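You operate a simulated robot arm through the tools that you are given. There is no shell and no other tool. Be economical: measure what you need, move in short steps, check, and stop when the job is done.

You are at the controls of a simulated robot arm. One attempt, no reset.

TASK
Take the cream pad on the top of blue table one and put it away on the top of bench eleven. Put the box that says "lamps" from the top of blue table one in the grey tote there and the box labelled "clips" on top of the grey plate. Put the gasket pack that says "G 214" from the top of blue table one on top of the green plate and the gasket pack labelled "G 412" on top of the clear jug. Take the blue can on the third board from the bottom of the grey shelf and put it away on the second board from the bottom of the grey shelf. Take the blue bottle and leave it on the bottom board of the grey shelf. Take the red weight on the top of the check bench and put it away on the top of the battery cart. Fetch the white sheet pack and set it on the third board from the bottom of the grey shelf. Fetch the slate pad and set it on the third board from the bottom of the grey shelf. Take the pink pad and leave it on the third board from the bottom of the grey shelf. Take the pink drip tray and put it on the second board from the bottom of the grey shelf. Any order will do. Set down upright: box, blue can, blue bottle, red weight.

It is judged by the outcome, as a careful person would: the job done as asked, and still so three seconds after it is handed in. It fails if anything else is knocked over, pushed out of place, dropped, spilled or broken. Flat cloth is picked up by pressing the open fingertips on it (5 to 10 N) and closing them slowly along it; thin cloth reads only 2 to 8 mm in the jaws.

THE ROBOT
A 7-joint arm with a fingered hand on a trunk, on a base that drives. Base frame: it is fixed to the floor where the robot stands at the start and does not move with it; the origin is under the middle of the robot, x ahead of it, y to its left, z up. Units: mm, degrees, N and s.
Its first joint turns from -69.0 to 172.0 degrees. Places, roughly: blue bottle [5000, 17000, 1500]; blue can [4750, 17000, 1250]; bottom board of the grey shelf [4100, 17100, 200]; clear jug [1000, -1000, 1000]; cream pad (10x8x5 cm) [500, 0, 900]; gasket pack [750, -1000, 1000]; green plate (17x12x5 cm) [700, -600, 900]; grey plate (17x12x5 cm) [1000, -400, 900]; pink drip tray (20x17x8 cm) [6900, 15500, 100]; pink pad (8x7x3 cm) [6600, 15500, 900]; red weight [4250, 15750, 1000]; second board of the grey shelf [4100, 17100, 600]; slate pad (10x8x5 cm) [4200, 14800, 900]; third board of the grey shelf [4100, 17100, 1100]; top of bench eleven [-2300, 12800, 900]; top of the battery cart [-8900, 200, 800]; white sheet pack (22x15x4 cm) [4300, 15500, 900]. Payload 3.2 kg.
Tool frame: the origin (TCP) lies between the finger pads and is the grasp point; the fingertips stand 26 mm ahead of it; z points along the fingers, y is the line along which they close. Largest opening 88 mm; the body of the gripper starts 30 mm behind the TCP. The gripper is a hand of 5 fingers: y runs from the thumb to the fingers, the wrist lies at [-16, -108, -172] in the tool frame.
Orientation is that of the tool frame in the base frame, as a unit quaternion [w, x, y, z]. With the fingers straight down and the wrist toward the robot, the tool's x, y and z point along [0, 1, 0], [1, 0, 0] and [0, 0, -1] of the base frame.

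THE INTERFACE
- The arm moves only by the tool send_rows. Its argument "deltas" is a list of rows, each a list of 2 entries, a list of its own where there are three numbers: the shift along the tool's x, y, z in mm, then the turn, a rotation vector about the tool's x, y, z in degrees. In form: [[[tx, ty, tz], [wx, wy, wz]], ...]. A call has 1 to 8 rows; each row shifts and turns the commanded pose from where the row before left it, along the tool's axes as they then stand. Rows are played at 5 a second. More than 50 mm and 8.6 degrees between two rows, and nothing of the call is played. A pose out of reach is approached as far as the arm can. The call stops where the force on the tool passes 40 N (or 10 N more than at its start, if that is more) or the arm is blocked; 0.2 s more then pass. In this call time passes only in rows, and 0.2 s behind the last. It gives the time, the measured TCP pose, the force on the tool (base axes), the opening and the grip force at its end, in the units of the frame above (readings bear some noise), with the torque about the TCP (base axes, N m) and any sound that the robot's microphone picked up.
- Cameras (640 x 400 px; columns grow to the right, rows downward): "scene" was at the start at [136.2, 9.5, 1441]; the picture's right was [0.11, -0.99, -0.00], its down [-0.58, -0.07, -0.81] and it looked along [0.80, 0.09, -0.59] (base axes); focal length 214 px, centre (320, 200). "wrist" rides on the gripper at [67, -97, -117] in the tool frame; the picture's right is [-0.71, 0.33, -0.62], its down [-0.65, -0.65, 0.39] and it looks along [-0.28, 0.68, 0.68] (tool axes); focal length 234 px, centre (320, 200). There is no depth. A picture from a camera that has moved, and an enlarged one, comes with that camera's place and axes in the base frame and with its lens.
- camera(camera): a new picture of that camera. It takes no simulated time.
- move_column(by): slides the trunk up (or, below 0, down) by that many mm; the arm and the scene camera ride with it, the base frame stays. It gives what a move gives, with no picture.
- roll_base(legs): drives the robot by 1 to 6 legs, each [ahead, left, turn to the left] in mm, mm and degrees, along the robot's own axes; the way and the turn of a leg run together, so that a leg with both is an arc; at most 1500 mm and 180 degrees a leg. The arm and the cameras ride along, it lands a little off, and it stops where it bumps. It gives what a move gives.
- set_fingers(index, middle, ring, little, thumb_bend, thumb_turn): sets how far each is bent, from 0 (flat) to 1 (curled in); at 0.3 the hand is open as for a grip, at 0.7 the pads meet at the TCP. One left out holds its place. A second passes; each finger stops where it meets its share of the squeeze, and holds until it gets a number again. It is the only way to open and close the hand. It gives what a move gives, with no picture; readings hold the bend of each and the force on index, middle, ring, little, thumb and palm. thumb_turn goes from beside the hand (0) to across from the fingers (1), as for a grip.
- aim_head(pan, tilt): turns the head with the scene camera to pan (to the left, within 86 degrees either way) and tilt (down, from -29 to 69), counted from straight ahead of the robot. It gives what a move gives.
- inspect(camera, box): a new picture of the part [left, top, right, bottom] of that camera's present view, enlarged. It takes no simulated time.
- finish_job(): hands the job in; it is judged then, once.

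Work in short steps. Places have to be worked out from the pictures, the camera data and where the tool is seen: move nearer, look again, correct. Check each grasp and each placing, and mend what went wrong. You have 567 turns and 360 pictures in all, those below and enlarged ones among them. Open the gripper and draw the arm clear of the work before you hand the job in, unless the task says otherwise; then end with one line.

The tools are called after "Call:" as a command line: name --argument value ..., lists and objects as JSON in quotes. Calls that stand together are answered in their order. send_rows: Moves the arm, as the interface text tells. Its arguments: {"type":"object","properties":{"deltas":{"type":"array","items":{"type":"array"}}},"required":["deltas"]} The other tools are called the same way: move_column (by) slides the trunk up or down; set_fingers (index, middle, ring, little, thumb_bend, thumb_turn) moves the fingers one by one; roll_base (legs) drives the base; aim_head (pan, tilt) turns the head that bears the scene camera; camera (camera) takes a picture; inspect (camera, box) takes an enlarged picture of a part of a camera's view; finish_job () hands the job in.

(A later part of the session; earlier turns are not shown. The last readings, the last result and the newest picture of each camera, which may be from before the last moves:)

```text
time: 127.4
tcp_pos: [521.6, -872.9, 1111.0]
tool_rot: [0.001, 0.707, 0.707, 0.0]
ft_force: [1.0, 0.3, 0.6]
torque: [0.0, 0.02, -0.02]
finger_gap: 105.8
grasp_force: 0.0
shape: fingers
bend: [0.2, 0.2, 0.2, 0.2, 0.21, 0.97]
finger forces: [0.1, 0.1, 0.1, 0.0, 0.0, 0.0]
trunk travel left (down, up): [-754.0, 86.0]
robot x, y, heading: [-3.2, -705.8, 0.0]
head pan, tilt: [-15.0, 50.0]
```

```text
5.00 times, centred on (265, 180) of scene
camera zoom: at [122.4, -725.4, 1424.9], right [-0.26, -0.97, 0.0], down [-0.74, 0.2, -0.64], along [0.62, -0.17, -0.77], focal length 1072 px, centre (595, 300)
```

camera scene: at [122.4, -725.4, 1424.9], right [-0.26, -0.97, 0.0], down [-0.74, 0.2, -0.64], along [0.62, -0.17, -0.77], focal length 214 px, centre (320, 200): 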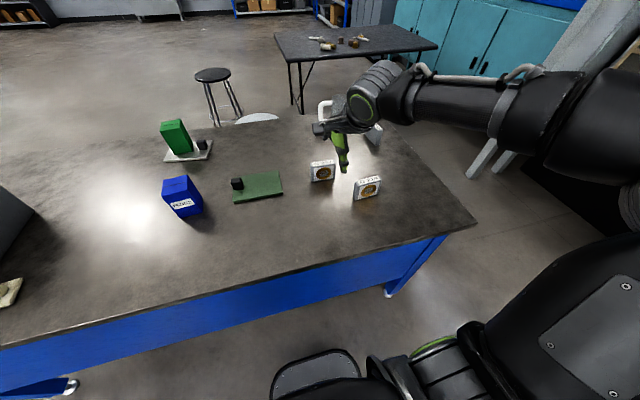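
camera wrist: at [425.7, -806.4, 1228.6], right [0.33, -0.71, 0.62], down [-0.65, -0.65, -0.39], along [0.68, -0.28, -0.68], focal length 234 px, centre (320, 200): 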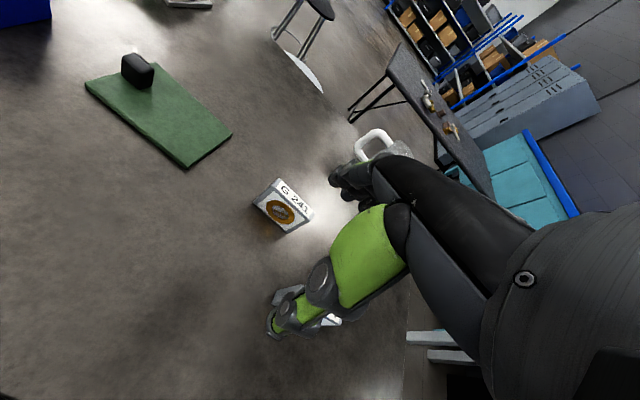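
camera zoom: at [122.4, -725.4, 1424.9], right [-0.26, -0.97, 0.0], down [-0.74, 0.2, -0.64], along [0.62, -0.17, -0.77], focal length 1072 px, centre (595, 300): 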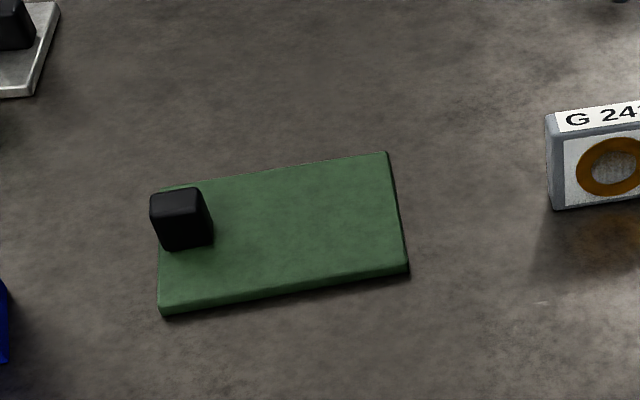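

G 214 is at about (556,-1009), 89 wide along y, 18 thick, 76 high; the green plate's free area is centred at about (688,-673). I move over G 214.

Call:
roll_base --legs '[[0, -136, 0]]'

Call:
send_rows --deltas '[[[0, 34, 0], [0, 0, -2]]]'

Call:
move_column --by -120

Call:
camera --camera "scene"

Call:
camera --camera "wrist"

```text
time: 128.7
tcp_pos: [522.5, -1007.6, 1112.2]
tool_rot: [0.0, 0.708, 0.707, -0.001]
ft_force: [0.3, 0.1, 0.7]
torque: [0.0, -0.03, 0.01]
finger_gap: 105.6
grasp_force: 0.1
shape: fingers
bend: [0.2, 0.2, 0.2, 0.2, 0.21, 0.97]
finger forces: [0.0, 0.0, 0.0, 0.0, 0.1, 0.0]
trunk travel left (down, up): [-754.0, 86.0]
robot x, y, heading: [2.0, -837.7, 0.3]
head pan, tilt: [-15.0, 50.0]
```

```text
time: 129.1
tcp_pos: [558.9, -1005.7, 1109.7]
tool_rot: [0.001, 0.694, 0.72, -0.002]
ft_force: [0.3, 0.4, 0.1]
torque: [-0.02, 0.0, 0.0]
finger_gap: 106.0
grasp_force: 0.0
shape: fingers
bend: [0.2, 0.2, 0.2, 0.2, 0.21, 0.97]
finger forces: [0.0, 0.1, 0.1, 0.0, 0.1, 0.0]
trunk travel left (down, up): [-754.0, 86.0]
robot x, y, heading: [-1.2, -838.3, -0.0]
head pan, tilt: [-15.0, 50.0]
```

```text
time: 130.6
tcp_pos: [555.9, -1007.3, 992.5]
tool_rot: [0.0, 0.695, 0.719, 0.0]
ft_force: [-0.7, 0.2, 0.0]
torque: [-0.02, -0.03, -0.01]
finger_gap: 105.8
grasp_force: 0.1
shape: fingers
bend: [0.2, 0.2, 0.2, 0.2, 0.21, 0.97]
finger forces: [0.0, 0.1, 0.0, 0.0, 0.0, 0.1]
trunk travel left (down, up): [-634.0, 206.0]
robot x, y, heading: [-1.4, -837.8, -0.2]
head pan, tilt: [-15.0, 50.0]
```

```text
297 pictures are left
camera scene: at [122.2, -859.6, 1304.9], right [-0.26, -0.97, 0.0], down [-0.74, 0.2, -0.64], along [0.62, -0.17, -0.77], focal length 214 px, centre (320, 200)
```

scene: 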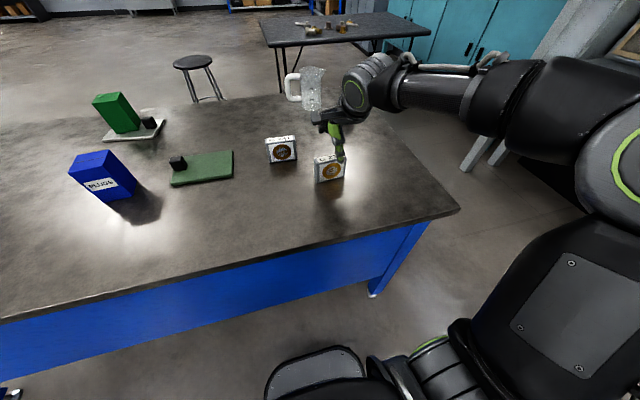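

```text
296 pictures are left
camera wrist: at [457.0, -944.4, 1109.1], right [0.36, -0.69, 0.62], down [-0.63, -0.67, -0.39], along [0.69, -0.26, -0.68], focal length 234 px, centre (320, 200)
```

wrist: 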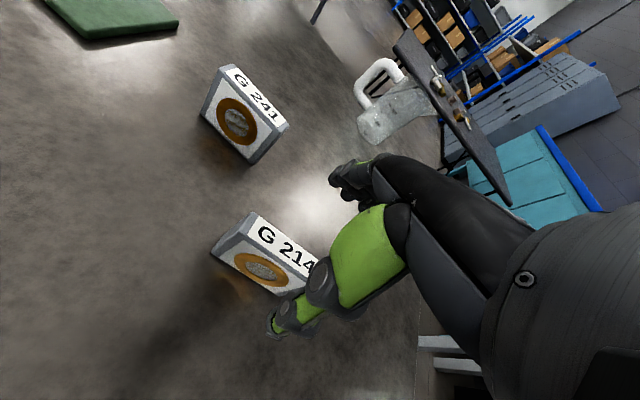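

The estimate is confirmed. I lower to grasp height and close.

Call:
move_column --by -66

Call:
set_fingers --index 0.66 --middle 0.66 --ring 0.66 --little 0.66 --thumb_bend 0.66

Call:
inspect --camera "scene" --box '[260, 80, 400, 190]'

```text
time: 131.7
tcp_pos: [556.4, -1007.6, 926.4]
tool_rot: [0.0, 0.694, 0.72, 0.0]
ft_force: [-0.1, -0.5, -0.2]
torque: [-0.04, 0.03, 0.0]
finger_gap: 105.9
grasp_force: 0.1
shape: fingers
bend: [0.2, 0.2, 0.2, 0.2, 0.21, 0.97]
finger forces: [0.0, 0.0, 0.1, 0.1, 0.0, 0.1]
trunk travel left (down, up): [-568.0, 272.0]
robot x, y, heading: [-4.8, -839.4, -0.0]
head pan, tilt: [-15.0, 50.0]
```

```text
time: 132.7
tcp_pos: [556.0, -1007.5, 926.1]
tool_rot: [0.0, 0.694, 0.72, 0.001]
ft_force: [-0.3, -0.2, 0.9]
torque: [0.04, 0.02, -0.01]
finger_gap: 22.9
grasp_force: 6.8
shape: fingers
bend: [0.62, 0.63, 0.64, 0.66, 0.62, 0.96]
finger forces: [3.8, 1.9, 0.9, 0.2, 6.9, 0.0]
trunk travel left (down, up): [-568.0, 272.0]
robot x, y, heading: [0.8, -839.7, 0.0]
head pan, tilt: [-15.0, 50.0]
```

```text
3.64 times, centred on (330, 135) of scene
camera zoom: at [122.4, -859.7, 1238.8], right [-0.26, -0.97, 0.0], down [-0.74, 0.2, -0.64], along [0.62, -0.17, -0.77], focal length 780 px, centre (284, 436)
```

zoom: 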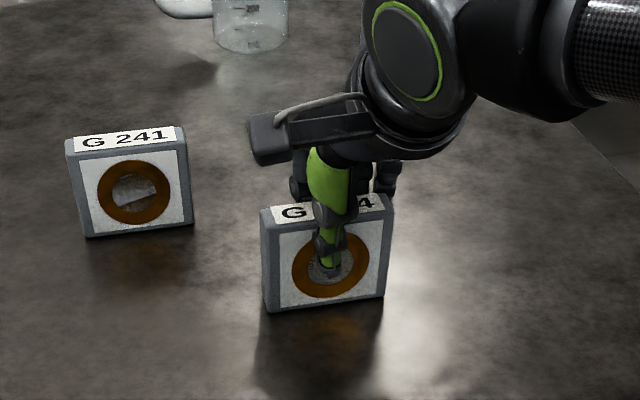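

A pinch is made at 7 N; I tighten somewhat and lift.

Call:
set_fingers --index 0.74 --middle 0.74 --ring 0.74 --little 0.7 --thumb_bend 0.72

Call:
move_column --by 40

Call:
inspect --camera "scene" --box '[260, 80, 400, 190]'

```text
time: 133.7
tcp_pos: [555.9, -1006.9, 925.8]
tool_rot: [0.001, 0.694, 0.72, 0.0]
ft_force: [0.1, -0.4, 0.7]
torque: [0.04, -0.03, 0.03]
finger_gap: 22.3
grasp_force: 19.5
shape: fingers
bend: [0.61, 0.72, 0.73, 0.7, 0.61, 0.93]
finger forces: [9.7, 5.9, 3.6, 0.0, 19.1, 0.1]
trunk travel left (down, up): [-568.0, 272.0]
robot x, y, heading: [0.0, -840.1, -0.1]
head pan, tilt: [-15.0, 50.0]
```

```text
time: 134.5
tcp_pos: [556.5, -1007.4, 965.7]
tool_rot: [0.001, 0.694, 0.72, 0.0]
ft_force: [-0.6, -1.1, -1.0]
torque: [-0.01, -0.01, 0.01]
finger_gap: 22.1
grasp_force: 19.0
shape: fingers
bend: [0.61, 0.72, 0.73, 0.7, 0.61, 0.93]
finger forces: [9.4, 5.9, 3.6, 0.0, 19.0, 0.0]
trunk travel left (down, up): [-608.0, 232.0]
robot x, y, heading: [-1.0, -842.6, -0.1]
head pan, tilt: [-15.0, 50.0]
```

```text
3.64 times, centred on (330, 135) of scene
camera zoom: at [122.6, -859.8, 1278.9], right [-0.26, -0.97, 0.0], down [-0.74, 0.2, -0.64], along [0.62, -0.17, -0.77], focal length 780 px, centre (284, 436)
```

zoom: 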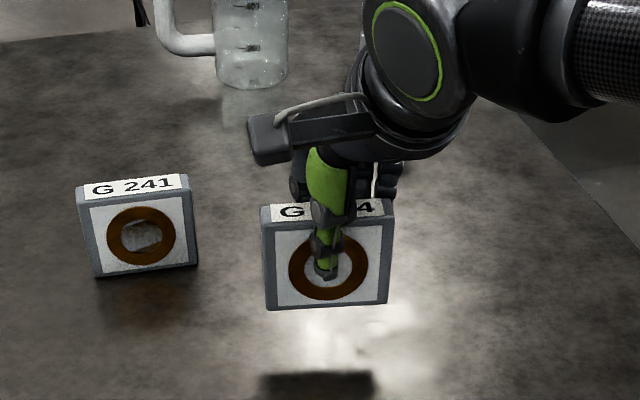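

Lifted. I raise, then drive left 334 and ahead 132 over the green plate.

Call:
move_column --by 110

Call:
roll_base --legs '[[130, 336, 0]]'

Call:
camera --camera "scene"

Call:
camera --camera "wrist"

```text
time: 135.9
tcp_pos: [556.3, -1006.4, 1075.5]
tool_rot: [-0.001, 0.694, 0.72, 0.0]
ft_force: [-0.4, 0.7, -0.6]
torque: [0.03, 0.01, -0.02]
finger_gap: 22.0
grasp_force: 18.6
shape: fingers
bend: [0.61, 0.72, 0.73, 0.7, 0.61, 0.93]
finger forces: [9.5, 5.9, 3.6, 0.0, 19.0, 0.0]
trunk travel left (down, up): [-718.0, 122.0]
robot x, y, heading: [0.6, -839.7, 0.2]
head pan, tilt: [-15.0, 50.0]
```

```text
time: 138.3
tcp_pos: [688.6, -660.6, 1076.0]
tool_rot: [0.001, 0.693, 0.721, -0.001]
ft_force: [-0.5, 0.4, -0.4]
torque: [-0.02, -0.05, 0.0]
finger_gap: 22.2
grasp_force: 18.7
shape: fingers
bend: [0.61, 0.72, 0.73, 0.7, 0.61, 0.93]
finger forces: [9.4, 5.9, 3.6, 0.0, 18.9, 0.0]
trunk travel left (down, up): [-718.0, 122.0]
robot x, y, heading: [128.8, -494.2, 0.0]
head pan, tilt: [-15.0, 50.0]
```

```text
293 pictures are left
camera scene: at [253.8, -515.5, 1388.8], right [-0.26, -0.97, 0.0], down [-0.74, 0.2, -0.64], along [0.62, -0.16, -0.77], focal length 214 px, centre (320, 200)
```

scene: 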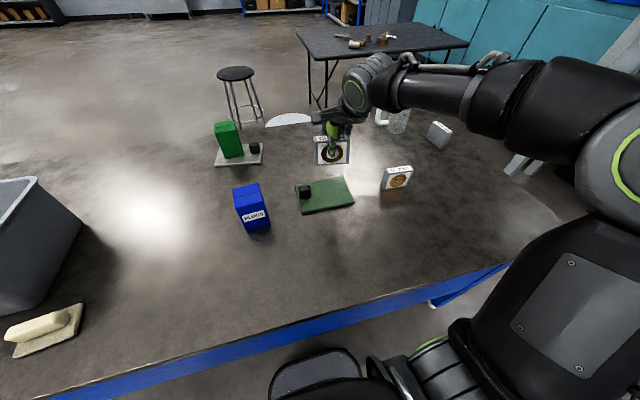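

```text
292 pictures are left
camera wrist: at [588.9, -599.0, 1192.9], right [0.36, -0.69, 0.62], down [-0.63, -0.67, -0.39], along [0.69, -0.25, -0.68], focal length 234 px, centre (320, 200)
```

wrist: 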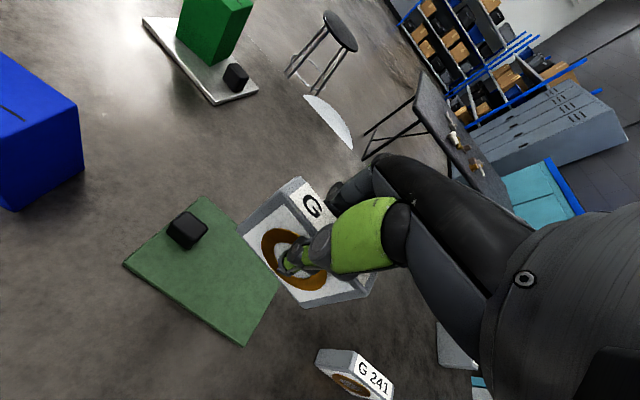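

Over the plate; I shift 10 away from the knob and lower.

Call:
send_rows --deltas '[[[-10, -3, 0], [0, 0, 0]]]'

Call:
move_column --by -120

Call:
send_rows --deltas '[[[0, 0, 4], [0, 0, 0]], [[0, 0, 3], [0, 0, 0]]]'

Call:
inspect --camera "scene" --box '[260, 80, 400, 190]'

```text
time: 138.7
tcp_pos: [684.8, -671.8, 1076.0]
tool_rot: [0.0, 0.693, 0.721, 0.001]
ft_force: [0.0, -0.3, -1.3]
torque: [-0.05, 0.04, -0.04]
finger_gap: 22.1
grasp_force: 19.0
shape: fingers
bend: [0.61, 0.72, 0.73, 0.7, 0.61, 0.93]
finger forces: [9.4, 5.9, 3.6, 0.1, 18.9, 0.0]
trunk travel left (down, up): [-718.0, 122.0]
robot x, y, heading: [126.0, -496.4, -0.0]
head pan, tilt: [-15.0, 50.0]
```

```text
time: 140.2
tcp_pos: [685.9, -672.9, 955.8]
tool_rot: [0.0, 0.693, 0.721, 0.0]
ft_force: [0.0, 0.2, -1.1]
torque: [0.0, -0.03, -0.01]
finger_gap: 22.1
grasp_force: 18.9
shape: fingers
bend: [0.61, 0.72, 0.73, 0.7, 0.61, 0.93]
finger forces: [9.4, 5.9, 3.7, 0.0, 18.9, 0.0]
trunk travel left (down, up): [-598.0, 242.0]
robot x, y, heading: [129.3, -493.8, 0.4]
head pan, tilt: [-15.0, 50.0]
```

```text
time: 140.8
tcp_pos: [686.5, -671.2, 948.9]
tool_rot: [0.001, 0.693, 0.721, 0.0]
ft_force: [0.0, -0.4, -0.5]
torque: [0.01, 0.0, 0.0]
finger_gap: 22.2
grasp_force: 19.3
shape: fingers
bend: [0.61, 0.72, 0.73, 0.7, 0.61, 0.93]
finger forces: [9.4, 6.0, 3.6, 0.0, 18.8, 0.1]
trunk travel left (down, up): [-598.0, 242.0]
robot x, y, heading: [131.5, -497.8, 0.3]
head pan, tilt: [-15.0, 50.0]
```

```text
3.64 times, centred on (330, 135) of scene
camera zoom: at [253.7, -515.6, 1268.8], right [-0.26, -0.97, 0.0], down [-0.74, 0.2, -0.64], along [0.62, -0.16, -0.77], focal length 780 px, centre (284, 436)
```

zoom: 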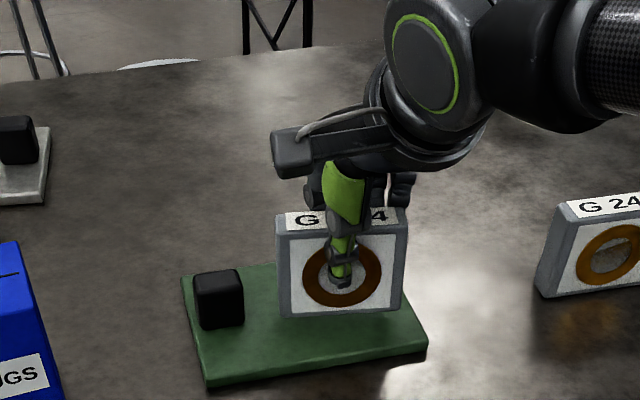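

Call:
send_rows --deltas '[[[0, 0, 3], [0, 0, 0]], [[0, 0, 3], [0, 0, 0]]]'

Call:
send_rows --deltas '[[[0, 0, 2], [0, 0, 0]]]'

```text
time: 141.4
tcp_pos: [685.0, -673.0, 942.1]
tool_rot: [0.0, 0.693, 0.721, 0.0]
ft_force: [-0.2, 0.7, 1.2]
torque: [0.0, 0.0, 0.01]
finger_gap: 22.2
grasp_force: 19.2
shape: fingers
bend: [0.61, 0.72, 0.73, 0.7, 0.61, 0.93]
finger forces: [9.5, 5.9, 3.5, 0.1, 18.9, 0.0]
trunk travel left (down, up): [-598.0, 242.0]
robot x, y, heading: [131.6, -495.8, 0.3]
head pan, tilt: [-15.0, 50.0]
```

```text
time: 141.8
tcp_pos: [687.0, -670.4, 941.2]
tool_rot: [0.001, 0.693, 0.721, -0.001]
ft_force: [0.6, 0.8, -0.7]
torque: [-0.01, 0.01, 0.02]
finger_gap: 22.1
grasp_force: 18.8
shape: fingers
bend: [0.61, 0.72, 0.73, 0.7, 0.61, 0.93]
finger forces: [9.4, 5.9, 3.6, 0.0, 19.0, 0.0]
trunk travel left (down, up): [-598.0, 242.0]
robot x, y, heading: [131.7, -497.4, 0.1]
head pan, tilt: [-15.0, 50.0]
```

Call:
send_rows --deltas '[[[0, 0, 2], [0, 0, 0]], [[0, 0, 1], [0, 0, 0]]]'

Call:
inspect --camera "scene" --box '[260, 80, 400, 190]'

```text
time: 142.4
tcp_pos: [685.8, -671.4, 936.9]
tool_rot: [0.001, 0.693, 0.721, 0.0]
ft_force: [0.1, -0.7, 0.2]
torque: [0.03, -0.01, 0.01]
finger_gap: 22.1
grasp_force: 18.6
shape: fingers
bend: [0.61, 0.72, 0.73, 0.7, 0.61, 0.93]
finger forces: [9.8, 5.9, 3.4, 0.0, 19.0, 0.0]
trunk travel left (down, up): [-598.0, 242.0]
robot x, y, heading: [130.2, -496.7, 0.3]
head pan, tilt: [-15.0, 50.0]
```

```text
3.64 times, centred on (330, 135) of scene
camera zoom: at [253.4, -515.7, 1268.9], right [-0.26, -0.97, 0.0], down [-0.74, 0.2, -0.64], along [0.62, -0.16, -0.77], focal length 780 px, centre (284, 436)
```

zoom: 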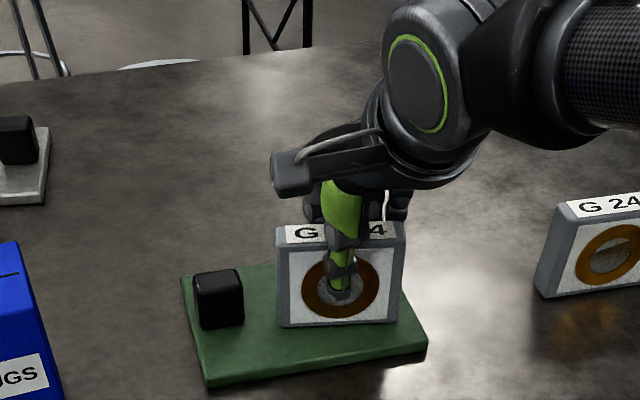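

Call:
send_rows --deltas '[[[0, 0, 2], [0, 0, 0]]]'

```text
time: 142.8
tcp_pos: [687.5, -672.1, 937.0]
tool_rot: [0.002, 0.693, 0.721, 0.001]
ft_force: [-0.1, -1.0, 4.3]
torque: [0.13, -0.06, -0.02]
finger_gap: 22.4
grasp_force: 19.2
shape: fingers
bend: [0.61, 0.72, 0.73, 0.7, 0.61, 0.93]
finger forces: [10.0, 5.8, 3.3, 0.0, 19.4, 0.0]
trunk travel left (down, up): [-598.0, 242.0]
robot x, y, heading: [130.7, -494.7, -0.1]
head pan, tilt: [-15.0, 50.0]
```

Contact. I release and rise.

Call:
set_fingers --index 0.35 --middle 0.35 --ring 0.35 --little 0.35 --thumb_bend 0.35

Call:
move_column --by 150

Call:
camera --camera "scene"

```text
time: 143.8
tcp_pos: [686.0, -670.9, 935.0]
tool_rot: [0.0, 0.693, 0.721, 0.001]
ft_force: [-0.3, -0.3, -0.8]
torque: [0.0, 0.0, 0.0]
finger_gap: 77.0
grasp_force: 0.1
shape: fingers
bend: [0.35, 0.35, 0.35, 0.35, 0.35, 0.97]
finger forces: [0.1, 0.0, 0.0, 0.1, 0.1, 0.0]
trunk travel left (down, up): [-598.0, 242.0]
robot x, y, heading: [131.8, -495.4, 0.1]
head pan, tilt: [-15.0, 50.0]
```

```text
time: 145.5
tcp_pos: [687.0, -671.1, 1085.8]
tool_rot: [0.0, 0.692, 0.722, 0.0]
ft_force: [-0.5, -0.3, 0.3]
torque: [0.01, -0.02, 0.01]
finger_gap: 77.2
grasp_force: 0.1
shape: fingers
bend: [0.35, 0.35, 0.35, 0.35, 0.35, 0.97]
finger forces: [0.0, 0.0, 0.1, 0.1, 0.0, 0.0]
trunk travel left (down, up): [-748.0, 92.0]
robot x, y, heading: [131.7, -490.9, 0.1]
head pan, tilt: [-15.0, 50.0]
```

```text
289 pictures are left
camera scene: at [253.7, -515.8, 1418.8], right [-0.26, -0.97, 0.0], down [-0.74, 0.2, -0.64], along [0.62, -0.16, -0.77], focal length 214 px, centre (320, 200)
```

scene: 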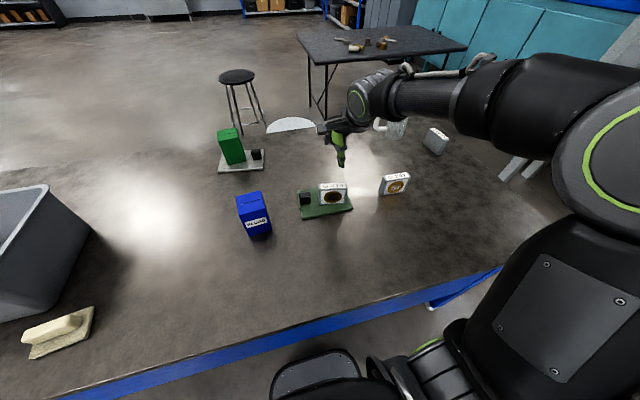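

G 214 stands on the green plate. I raise the hand and drive round to the −y end of the table for G 412 and the jug.

Call:
move_column --by 90

Call:
roll_base --legs '[[-250, 0, 0], [0, -1270, 0], [800, 0, 0]]'

Call:
aim_head --pan 30 --tilt 40

Call:
camera --camera "scene"

```text
time: 146.8
tcp_pos: [687.0, -672.1, 1176.9]
tool_rot: [0.0, 0.693, 0.721, -0.001]
ft_force: [-0.9, -0.6, -0.4]
torque: [-0.01, 0.0, -0.02]
finger_gap: 77.0
grasp_force: 0.0
shape: fingers
bend: [0.35, 0.35, 0.35, 0.35, 0.35, 0.97]
finger forces: [0.0, 0.1, 0.1, 0.1, 0.1, 0.0]
trunk travel left (down, up): [-838.0, 2.0]
robot x, y, heading: [128.9, -495.6, 0.0]
head pan, tilt: [-15.0, 50.0]
```

```text
time: 158.3
tcp_pos: [1222.3, -1924.2, 1176.2]
tool_rot: [0.0, 0.694, 0.72, 0.001]
ft_force: [0.0, -0.1, -0.3]
torque: [-0.01, 0.03, 0.03]
finger_gap: 77.3
grasp_force: 0.1
shape: fingers
bend: [0.35, 0.35, 0.35, 0.35, 0.35, 0.97]
finger forces: [0.0, 0.0, 0.1, 0.0, 0.0, 0.0]
trunk travel left (down, up): [-838.0, 2.0]
robot x, y, heading: [664.7, -1749.2, -0.2]
head pan, tilt: [-15.0, 50.0]
```

```text
time: 159.5
tcp_pos: [1222.7, -1924.8, 1177.5]
tool_rot: [0.0, 0.694, 0.72, 0.001]
ft_force: [0.3, -0.4, 0.3]
torque: [0.0, -0.01, 0.03]
finger_gap: 77.2
grasp_force: 0.1
shape: fingers
bend: [0.35, 0.35, 0.35, 0.35, 0.35, 0.97]
finger forces: [0.0, 0.1, 0.1, 0.0, 0.0, 0.0]
trunk travel left (down, up): [-838.0, 2.0]
robot x, y, heading: [665.8, -1749.4, -0.1]
head pan, tilt: [30.0, 40.0]
```

```text
288 pictures are left
camera scene: at [789.4, -1705.3, 1523.0], right [0.5, -0.87, 0.0], down [-0.56, -0.32, -0.77], along [0.66, 0.38, -0.64], focal length 214 px, centre (320, 200)
```

scene: 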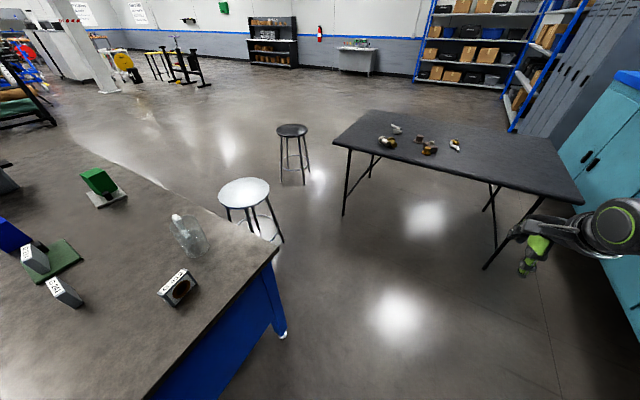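

Call:
inspect --camera "scene" --box '[130, 190, 250, 320]'

```text
3.08 times, centred on (190, 255) of scene
camera zoom: at [789.4, -1705.3, 1523.0], right [0.5, -0.87, 0.0], down [-0.56, -0.32, -0.77], along [0.66, 0.38, -0.64], focal length 660 px, centre (720, 31)
```

zoom: 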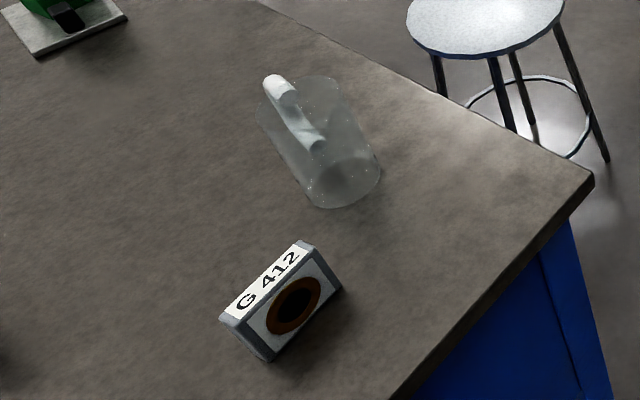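

I turn 90° left to face the table end; the hand should arrive nearly over G 412 (≈(857,-1165), yaw +4°).

Call:
roll_base --legs '[[0, 0, 90]]'

Call:
aim_head --pan -15 --tilt 50

Call:
camera --camera "scene"

Call:
camera --camera "wrist"

```text
time: 163.8
tcp_pos: [820.0, -1183.4, 1177.3]
tool_rot: [0.0, -0.039, 0.999, 0.001]
ft_force: [-0.4, 0.2, 0.0]
torque: [0.03, 0.0, 0.03]
finger_gap: 77.2
grasp_force: 0.1
shape: fingers
bend: [0.35, 0.35, 0.35, 0.35, 0.35, 0.97]
finger forces: [0.0, 0.1, 0.0, 0.1, 0.1, 0.0]
trunk travel left (down, up): [-838.0, 2.0]
robot x, y, heading: [664.3, -1746.6, 92.2]
head pan, tilt: [30.0, 40.0]
```

```text
time: 164.9
tcp_pos: [820.5, -1184.4, 1175.3]
tool_rot: [0.0, -0.039, 0.999, 0.001]
ft_force: [0.7, -1.2, 0.0]
torque: [0.02, -0.01, 0.0]
finger_gap: 77.1
grasp_force: 0.0
shape: fingers
bend: [0.35, 0.35, 0.35, 0.35, 0.35, 0.97]
finger forces: [0.0, 0.1, 0.0, 0.1, 0.1, 0.0]
trunk travel left (down, up): [-838.0, 2.0]
robot x, y, heading: [667.6, -1747.6, 92.5]
head pan, tilt: [-15.0, 50.0]
```

```text
286 pictures are left
camera scene: at [680.3, -1622.4, 1508.9], right [0.98, -0.22, 0.0], down [-0.17, -0.75, -0.64], along [0.14, 0.63, -0.77], focal length 214 px, centre (320, 200)
```

scene: 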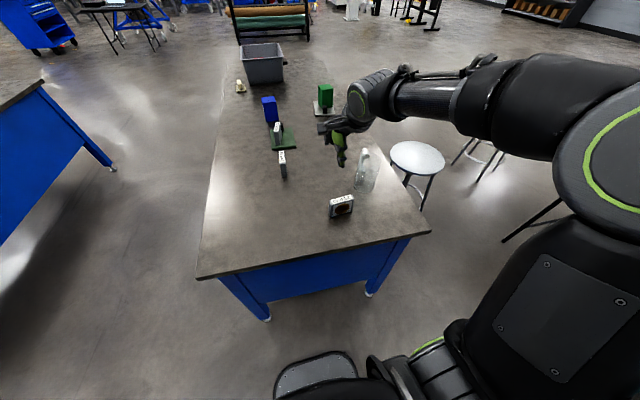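

```text
285 pictures are left
camera wrist: at [761.8, -1286.6, 1292.9], right [0.68, 0.39, 0.62], down [0.7, -0.6, -0.39], along [0.23, 0.7, -0.68], focal length 234 px, centre (320, 200)
```

wrist: 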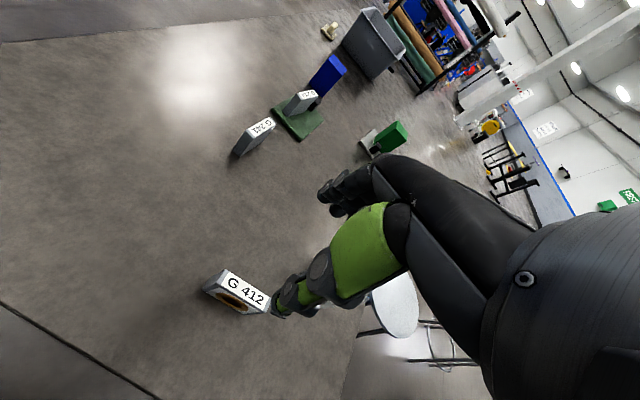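

Adjusting by (+37,+19) and descending to grasp G 412.

Call:
send_rows --deltas '[[[-38, 16, 0], [0, 0, 0]]]'

Call:
move_column --by -170

Call:
camera --camera "scene"

Call:
camera --camera "wrist"

```text
time: 165.3
tcp_pos: [860.2, -1166.3, 1176.3]
tool_rot: [0.0, -0.039, 0.999, 0.0]
ft_force: [0.3, 0.6, -0.5]
torque: [-0.02, 0.01, 0.0]
finger_gap: 77.1
grasp_force: 0.1
shape: fingers
bend: [0.35, 0.35, 0.35, 0.35, 0.35, 0.97]
finger forces: [0.0, 0.0, 0.0, 0.0, 0.0, 0.1]
trunk travel left (down, up): [-838.0, 2.0]
robot x, y, heading: [664.6, -1744.8, 92.5]
head pan, tilt: [-15.0, 50.0]
```

```text
time: 167.2
tcp_pos: [858.2, -1166.5, 1007.7]
tool_rot: [0.0, -0.04, 0.999, 0.0]
ft_force: [0.1, -0.2, 0.5]
torque: [0.03, 0.01, -0.02]
finger_gap: 77.0
grasp_force: 0.0
shape: fingers
bend: [0.35, 0.35, 0.35, 0.35, 0.35, 0.97]
finger forces: [0.0, 0.0, 0.1, 0.0, 0.0, 0.1]
trunk travel left (down, up): [-668.0, 172.0]
robot x, y, heading: [668.6, -1746.9, 92.0]
head pan, tilt: [-15.0, 50.0]
```

```text
284 pictures are left
camera scene: at [680.4, -1622.5, 1338.9], right [0.98, -0.22, 0.0], down [-0.17, -0.75, -0.64], along [0.14, 0.63, -0.77], focal length 214 px, centre (320, 200)
```

scene: 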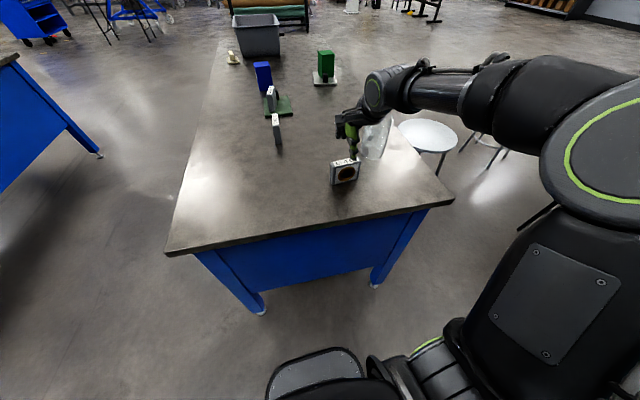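

```text
283 pictures are left
camera wrist: at [798.7, -1269.3, 1124.8], right [0.68, 0.39, 0.62], down [0.7, -0.6, -0.39], along [0.23, 0.7, -0.68], focal length 234 px, centre (320, 200)
```

wrist: 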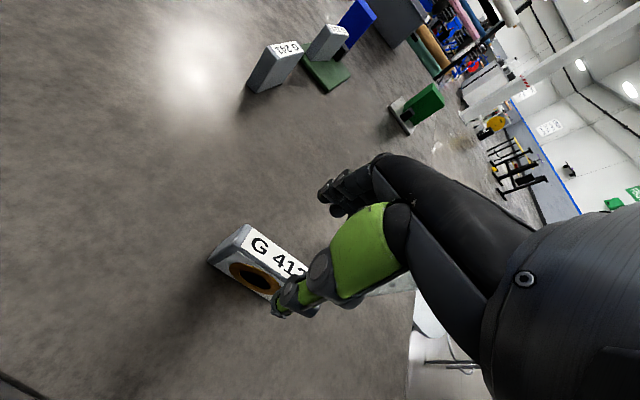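

Call:
inspect --camera "scene" --box '[290, 90, 430, 200]'

```text
3.64 times, centred on (360, 145) of scene
camera zoom: at [680.4, -1622.5, 1338.9], right [0.98, -0.22, 0.0], down [-0.17, -0.75, -0.64], along [0.14, 0.63, -0.77], focal length 780 px, centre (174, 400)
```

zoom: 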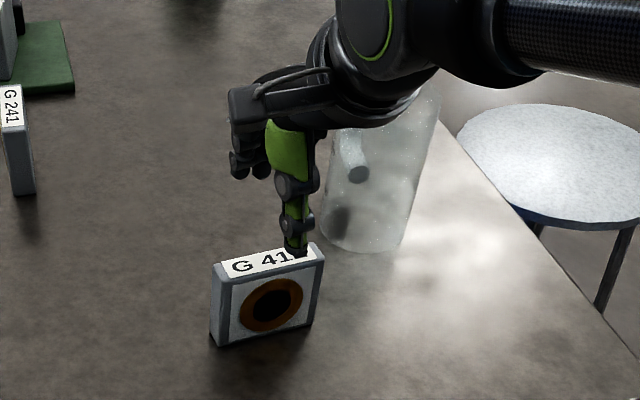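

Call:
move_column --by -80

Call:
set_fingers --index 0.74 --middle 0.74 --ring 0.74 --little 0.7 --thumb_bend 0.72

Call:
move_column --by 40

Call:
inspect --camera "scene" --box '[290, 70, 430, 180]'

```text
time: 168.4
tcp_pos: [856.3, -1166.5, 927.7]
tool_rot: [0.0, -0.04, 0.999, 0.0]
ft_force: [-0.5, 0.0, 0.0]
torque: [0.01, -0.01, 0.0]
finger_gap: 77.0
grasp_force: 0.0
shape: fingers
bend: [0.35, 0.35, 0.35, 0.35, 0.35, 0.97]
finger forces: [0.0, 0.1, 0.0, 0.0, 0.1, 0.0]
trunk travel left (down, up): [-588.0, 252.0]
robot x, y, heading: [666.9, -1750.8, 92.5]
head pan, tilt: [-15.0, 50.0]
```

```text
time: 169.4
tcp_pos: [857.2, -1166.7, 926.8]
tool_rot: [0.0, -0.039, 0.999, 0.0]
ft_force: [0.0, 1.1, 0.4]
torque: [0.02, 0.06, 0.01]
finger_gap: 22.2
grasp_force: 19.2
shape: fingers
bend: [0.61, 0.72, 0.73, 0.7, 0.61, 0.93]
finger forces: [9.8, 6.0, 3.6, 0.1, 19.1, 0.1]
trunk travel left (down, up): [-588.0, 252.0]
robot x, y, heading: [664.7, -1746.7, 92.6]
head pan, tilt: [-15.0, 50.0]
```

```text
time: 170.2
tcp_pos: [856.5, -1167.0, 967.3]
tool_rot: [0.0, -0.04, 0.999, -0.001]
ft_force: [-0.3, -0.1, -0.6]
torque: [-0.01, 0.01, 0.02]
finger_gap: 22.1
grasp_force: 18.9
shape: fingers
bend: [0.61, 0.72, 0.73, 0.7, 0.61, 0.93]
finger forces: [9.5, 5.9, 3.6, 0.0, 19.0, 0.0]
trunk travel left (down, up): [-628.0, 212.0]
robot x, y, heading: [669.8, -1744.4, 92.3]
head pan, tilt: [-15.0, 50.0]
```

```text
3.64 times, centred on (360, 125) of scene
camera zoom: at [680.6, -1622.2, 1298.9], right [0.98, -0.22, 0.0], down [-0.17, -0.75, -0.64], along [0.14, 0.63, -0.77], focal length 780 px, centre (174, 473)
```

zoom: 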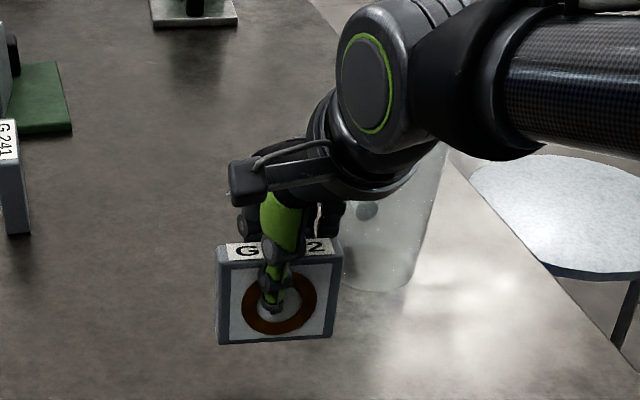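

G 412 is lifted. I raise fully and look at the jug's top.

Call:
move_column --by 205

Call:
aim_head --pan -25 --tilt 40

Call:
inspect --camera "scene" --box '[240, 100, 440, 240]'

Call:
camera --camera "wrist"

```text
time: 172.4
tcp_pos: [857.1, -1166.1, 1172.3]
tool_rot: [0.0, -0.039, 0.999, -0.001]
ft_force: [0.9, 0.1, -0.9]
torque: [0.01, -0.02, 0.02]
finger_gap: 22.0
grasp_force: 18.7
shape: fingers
bend: [0.61, 0.72, 0.73, 0.7, 0.61, 0.93]
finger forces: [9.5, 5.9, 3.7, 0.0, 19.1, 0.0]
trunk travel left (down, up): [-833.0, 7.0]
robot x, y, heading: [670.0, -1747.9, 92.5]
head pan, tilt: [-15.0, 50.0]
```

```text
time: 173.2
tcp_pos: [856.8, -1167.0, 1173.1]
tool_rot: [0.0, -0.039, 0.999, -0.001]
ft_force: [0.2, 0.1, -0.9]
torque: [0.01, 0.02, -0.01]
finger_gap: 21.9
grasp_force: 19.1
shape: fingers
bend: [0.61, 0.72, 0.73, 0.7, 0.61, 0.93]
finger forces: [9.5, 5.8, 3.7, 0.1, 19.0, 0.1]
trunk travel left (down, up): [-833.0, 7.0]
robot x, y, heading: [666.6, -1744.4, 92.1]
head pan, tilt: [-25.0, 40.0]
```

```text
2.86 times, centred on (340, 170) of scene
camera zoom: at [696.3, -1619.0, 1517.9], right [0.92, -0.38, 0.0], down [-0.25, -0.59, -0.77], along [0.29, 0.71, -0.64], focal length 613 px, centre (263, 286)
```

zoom: 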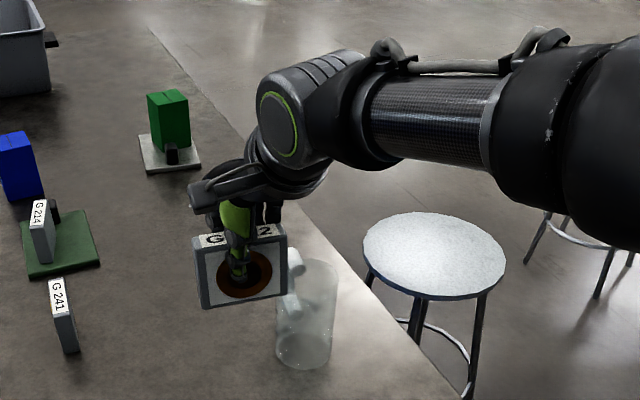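

```text
279 pictures are left
camera wrist: at [798.8, -1269.1, 1289.6], right [0.68, 0.39, 0.62], down [0.7, -0.6, -0.39], along [0.23, 0.7, -0.68], focal length 234 px, centre (320, 200)
```

wrist: 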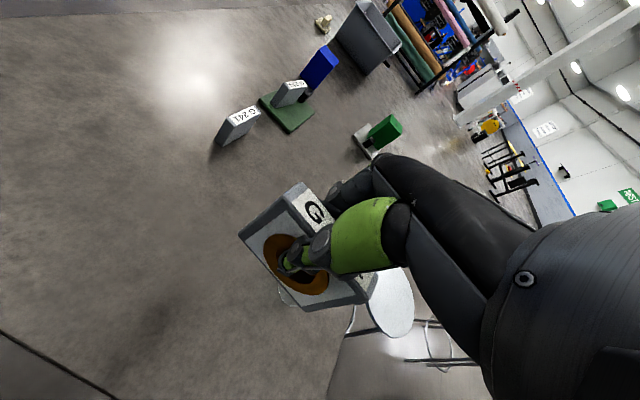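

I drive 350 to the right so that the jug is in the open, straight before the camera.

Call:
roll_base --legs '[[0, -350, 0]]'

Call:
aim_head --pan 0 --tilt 45

Call:
camera --camera "scene"

Call:
inspect --camera "scene" --box '[250, 110, 370, 210]'

```text
time: 175.4
tcp_pos: [1205.1, -1151.6, 1171.6]
tool_rot: [0.0, -0.038, 0.999, 0.0]
ft_force: [-0.3, -0.7, -1.1]
torque: [-0.02, 0.0, 0.0]
finger_gap: 22.1
grasp_force: 18.9
shape: fingers
bend: [0.61, 0.72, 0.73, 0.7, 0.61, 0.93]
finger forces: [9.5, 5.8, 3.7, 0.1, 19.0, 0.0]
trunk travel left (down, up): [-833.0, 7.0]
robot x, y, heading: [1009.4, -1733.0, 92.3]
head pan, tilt: [-25.0, 40.0]
```

```text
time: 176.3
tcp_pos: [1205.4, -1151.6, 1172.1]
tool_rot: [0.002, -0.038, 0.999, 0.0]
ft_force: [-0.1, 0.4, -1.0]
torque: [0.0, 0.0, 0.01]
finger_gap: 22.2
grasp_force: 18.3
shape: fingers
bend: [0.61, 0.72, 0.73, 0.7, 0.61, 0.93]
finger forces: [9.4, 5.8, 3.7, 0.0, 19.0, 0.0]
trunk travel left (down, up): [-833.0, 7.0]
robot x, y, heading: [1017.2, -1733.6, 92.7]
head pan, tilt: [0.0, 45.0]
```

```text
278 pictures are left
camera scene: at [1007.2, -1601.7, 1510.8], right [1.0, 0.04, 0.0], down [0.03, -0.71, -0.71], along [-0.03, 0.71, -0.71], focal length 214 px, centre (320, 200)
```

scene: 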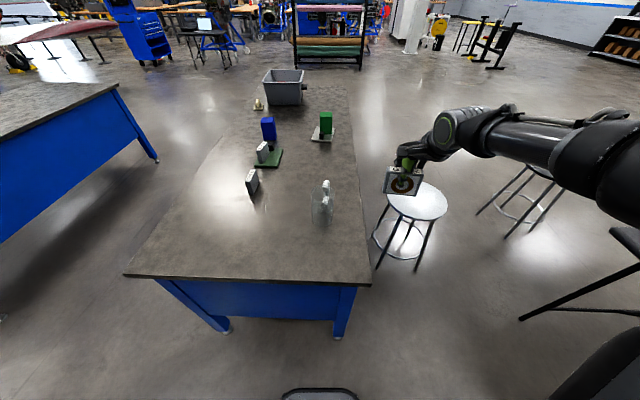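

```text
4.00 times, centred on (310, 160) of scene
camera zoom: at [1007.2, -1601.7, 1510.8], right [1.0, 0.04, 0.0], down [0.03, -0.71, -0.71], along [-0.03, 0.71, -0.71], focal length 858 px, centre (360, 360)
```

zoom: 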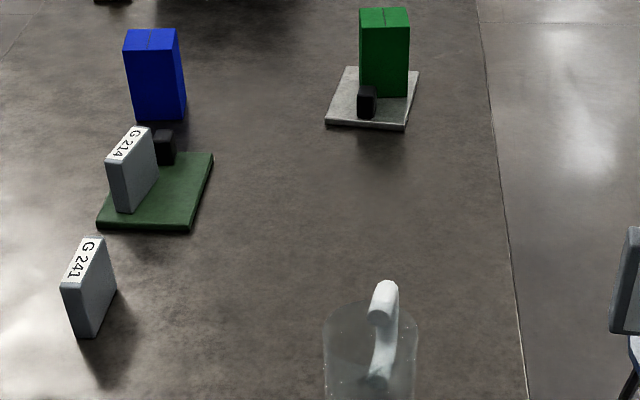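

Call:
inspect --camera "scene" --box '[285, 170, 365, 240]'

```text
5.71 times, centred on (325, 205) of scene
camera zoom: at [1007.2, -1601.7, 1510.8], right [1.0, 0.04, 0.0], down [0.03, -0.71, -0.71], along [-0.03, 0.71, -0.71], focal length 1226 px, centre (291, 171)
```

zoom: 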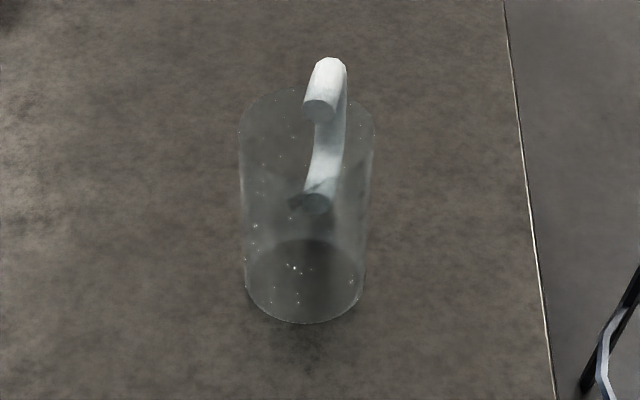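

The jug is a cylinder about 83 mm across, top z≈1000, at about (994,-1058), handle toward +y. I bring the wrist camera over it to see whether the top is open.

Call:
roll_base --legs '[[138, 114, 0]]'

Call:
camera --camera "wrist"

Call:
camera --camera "scene"

```text
time: 177.8
tcp_pos: [1087.9, -1018.9, 1171.0]
tool_rot: [0.0, -0.034, 0.999, 0.0]
ft_force: [-0.3, 0.2, -0.1]
torque: [-0.03, -0.02, 0.02]
finger_gap: 22.1
grasp_force: 19.4
shape: fingers
bend: [0.61, 0.72, 0.73, 0.7, 0.61, 0.93]
finger forces: [9.5, 5.8, 3.7, 0.1, 19.0, 0.0]
trunk travel left (down, up): [-833.0, 7.0]
robot x, y, heading: [891.4, -1596.2, 91.8]
head pan, tilt: [0.0, 45.0]
```

```text
275 pictures are left
camera wrist: at [1027.7, -1120.4, 1289.8], right [0.68, 0.38, 0.62], down [0.69, -0.61, -0.39], along [0.23, 0.7, -0.68], focal length 234 px, centre (320, 200)
```

wrist: 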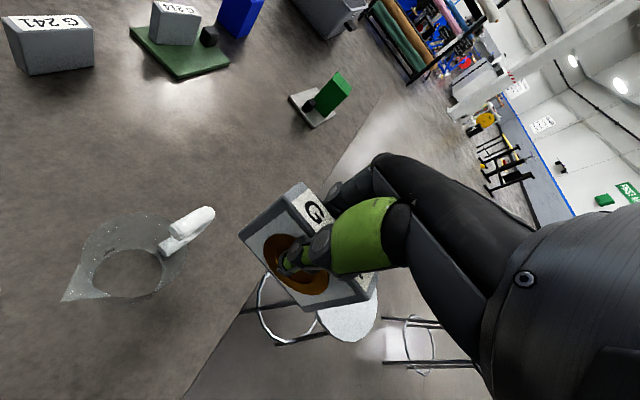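

```text
274 pictures are left
camera scene: at [885.6, -1466.1, 1510.8], right [1.0, 0.03, 0.0], down [0.02, -0.71, -0.71], along [-0.02, 0.71, -0.71], focal length 214 px, centre (320, 200)
```

scene: 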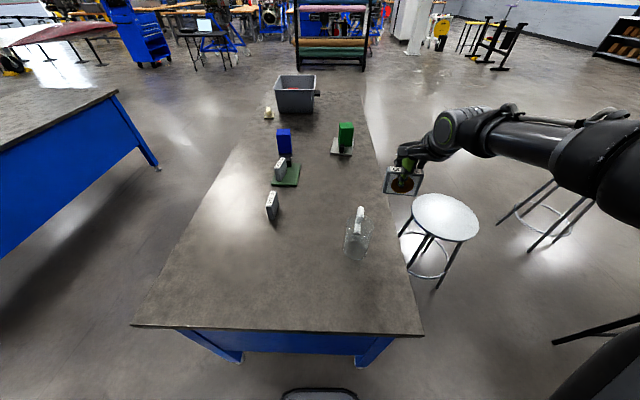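

Call:
inspect --camera "wrist" --box '[50, 190, 230, 320]'

```text
3.08 times, centred on (140, 255) of wrist
camera zoom: at [1027.7, -1120.4, 1289.8], right [0.68, 0.38, 0.62], down [0.69, -0.61, -0.39], along [0.23, 0.7, -0.68], focal length 720 px, centre (874, 31)
```

zoom: 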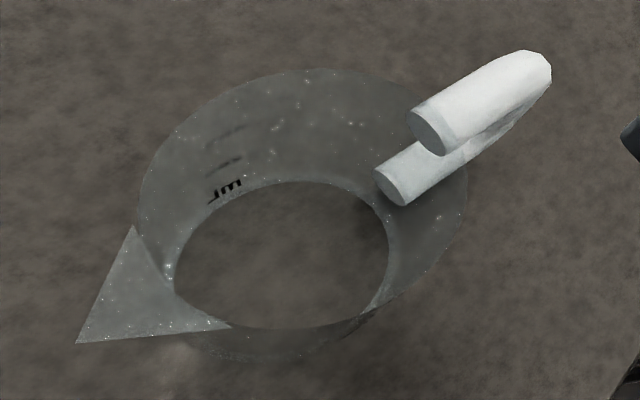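

The jug's top is open (inner ≈80 mm) with a spout toward −y and the handle toward +y, below rim level. The pack must lie flat across the rim, so I'll first stand it on the free table area, tip it flat gently, and regrasp it by its sides.

Call:
roll_base --legs '[[-173, 264, 0]]'

Call:
move_column --by -235

Call:
aim_head --pan -15 --tilt 50

Call:
camera --camera "scene"

```text
time: 179.9
tcp_pos: [827.5, -1197.1, 1172.5]
tool_rot: [0.0, -0.032, 0.999, 0.0]
ft_force: [0.5, 0.2, -0.1]
torque: [0.01, 0.01, 0.0]
finger_gap: 22.1
grasp_force: 19.0
shape: fingers
bend: [0.61, 0.72, 0.73, 0.7, 0.61, 0.93]
finger forces: [9.5, 5.8, 3.7, 0.0, 19.1, 0.1]
trunk travel left (down, up): [-833.0, 7.0]
robot x, y, heading: [630.1, -1774.4, 91.8]
head pan, tilt: [0.0, 45.0]
```

```text
time: 182.4
tcp_pos: [828.3, -1198.4, 937.1]
tool_rot: [0.001, -0.032, 1.0, 0.0]
ft_force: [-0.1, 0.8, -0.3]
torque: [-0.04, 0.03, 0.0]
finger_gap: 22.4
grasp_force: 19.0
shape: fingers
bend: [0.61, 0.72, 0.73, 0.7, 0.61, 0.93]
finger forces: [9.5, 5.9, 3.8, 0.0, 18.9, 0.0]
trunk travel left (down, up): [-598.0, 242.0]
robot x, y, heading: [634.9, -1774.6, 91.8]
head pan, tilt: [0.0, 45.0]
```

```text
time: 183.2
tcp_pos: [827.5, -1197.7, 937.9]
tool_rot: [0.001, -0.032, 0.999, -0.001]
ft_force: [0.3, -0.3, -1.3]
torque: [-0.02, -0.01, -0.03]
finger_gap: 22.3
grasp_force: 18.7
shape: fingers
bend: [0.61, 0.72, 0.73, 0.7, 0.61, 0.93]
finger forces: [9.5, 5.8, 3.7, 0.0, 19.0, 0.0]
trunk travel left (down, up): [-598.0, 242.0]
robot x, y, heading: [628.6, -1778.0, 91.5]
head pan, tilt: [-15.0, 50.0]
```

```text
272 pictures are left
camera scene: at [645.8, -1651.6, 1268.8], right [0.97, -0.23, 0.0], down [-0.18, -0.75, -0.64], along [0.15, 0.63, -0.77], focal length 214 px, centre (320, 200)
```

scene: 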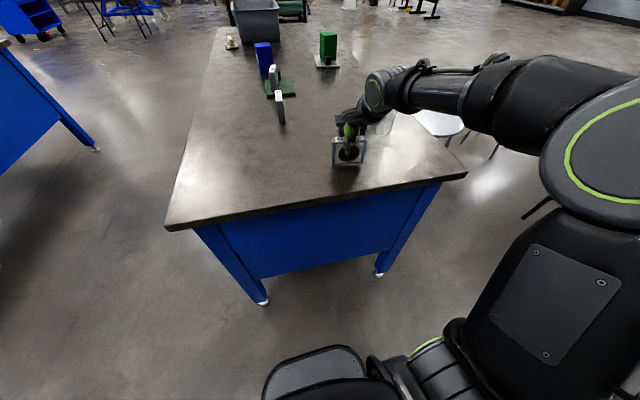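

Call:
send_rows --deltas '[[[0, 0, 5], [0, 0, 0]], [[0, 0, 3], [0, 0, 0]], [[0, 0, 2], [0, 0, 0]]]'

```text
time: 184.0
tcp_pos: [829.7, -1197.4, 927.3]
tool_rot: [0.0, -0.032, 0.999, 0.001]
ft_force: [1.1, -0.2, 1.6]
torque: [0.0, 0.03, 0.01]
finger_gap: 22.1
grasp_force: 19.0
shape: fingers
bend: [0.61, 0.72, 0.73, 0.7, 0.61, 0.93]
finger forces: [9.8, 5.6, 3.4, 0.1, 19.2, 0.1]
trunk travel left (down, up): [-598.0, 242.0]
robot x, y, heading: [632.1, -1777.5, 91.4]
head pan, tilt: [-15.0, 50.0]
```

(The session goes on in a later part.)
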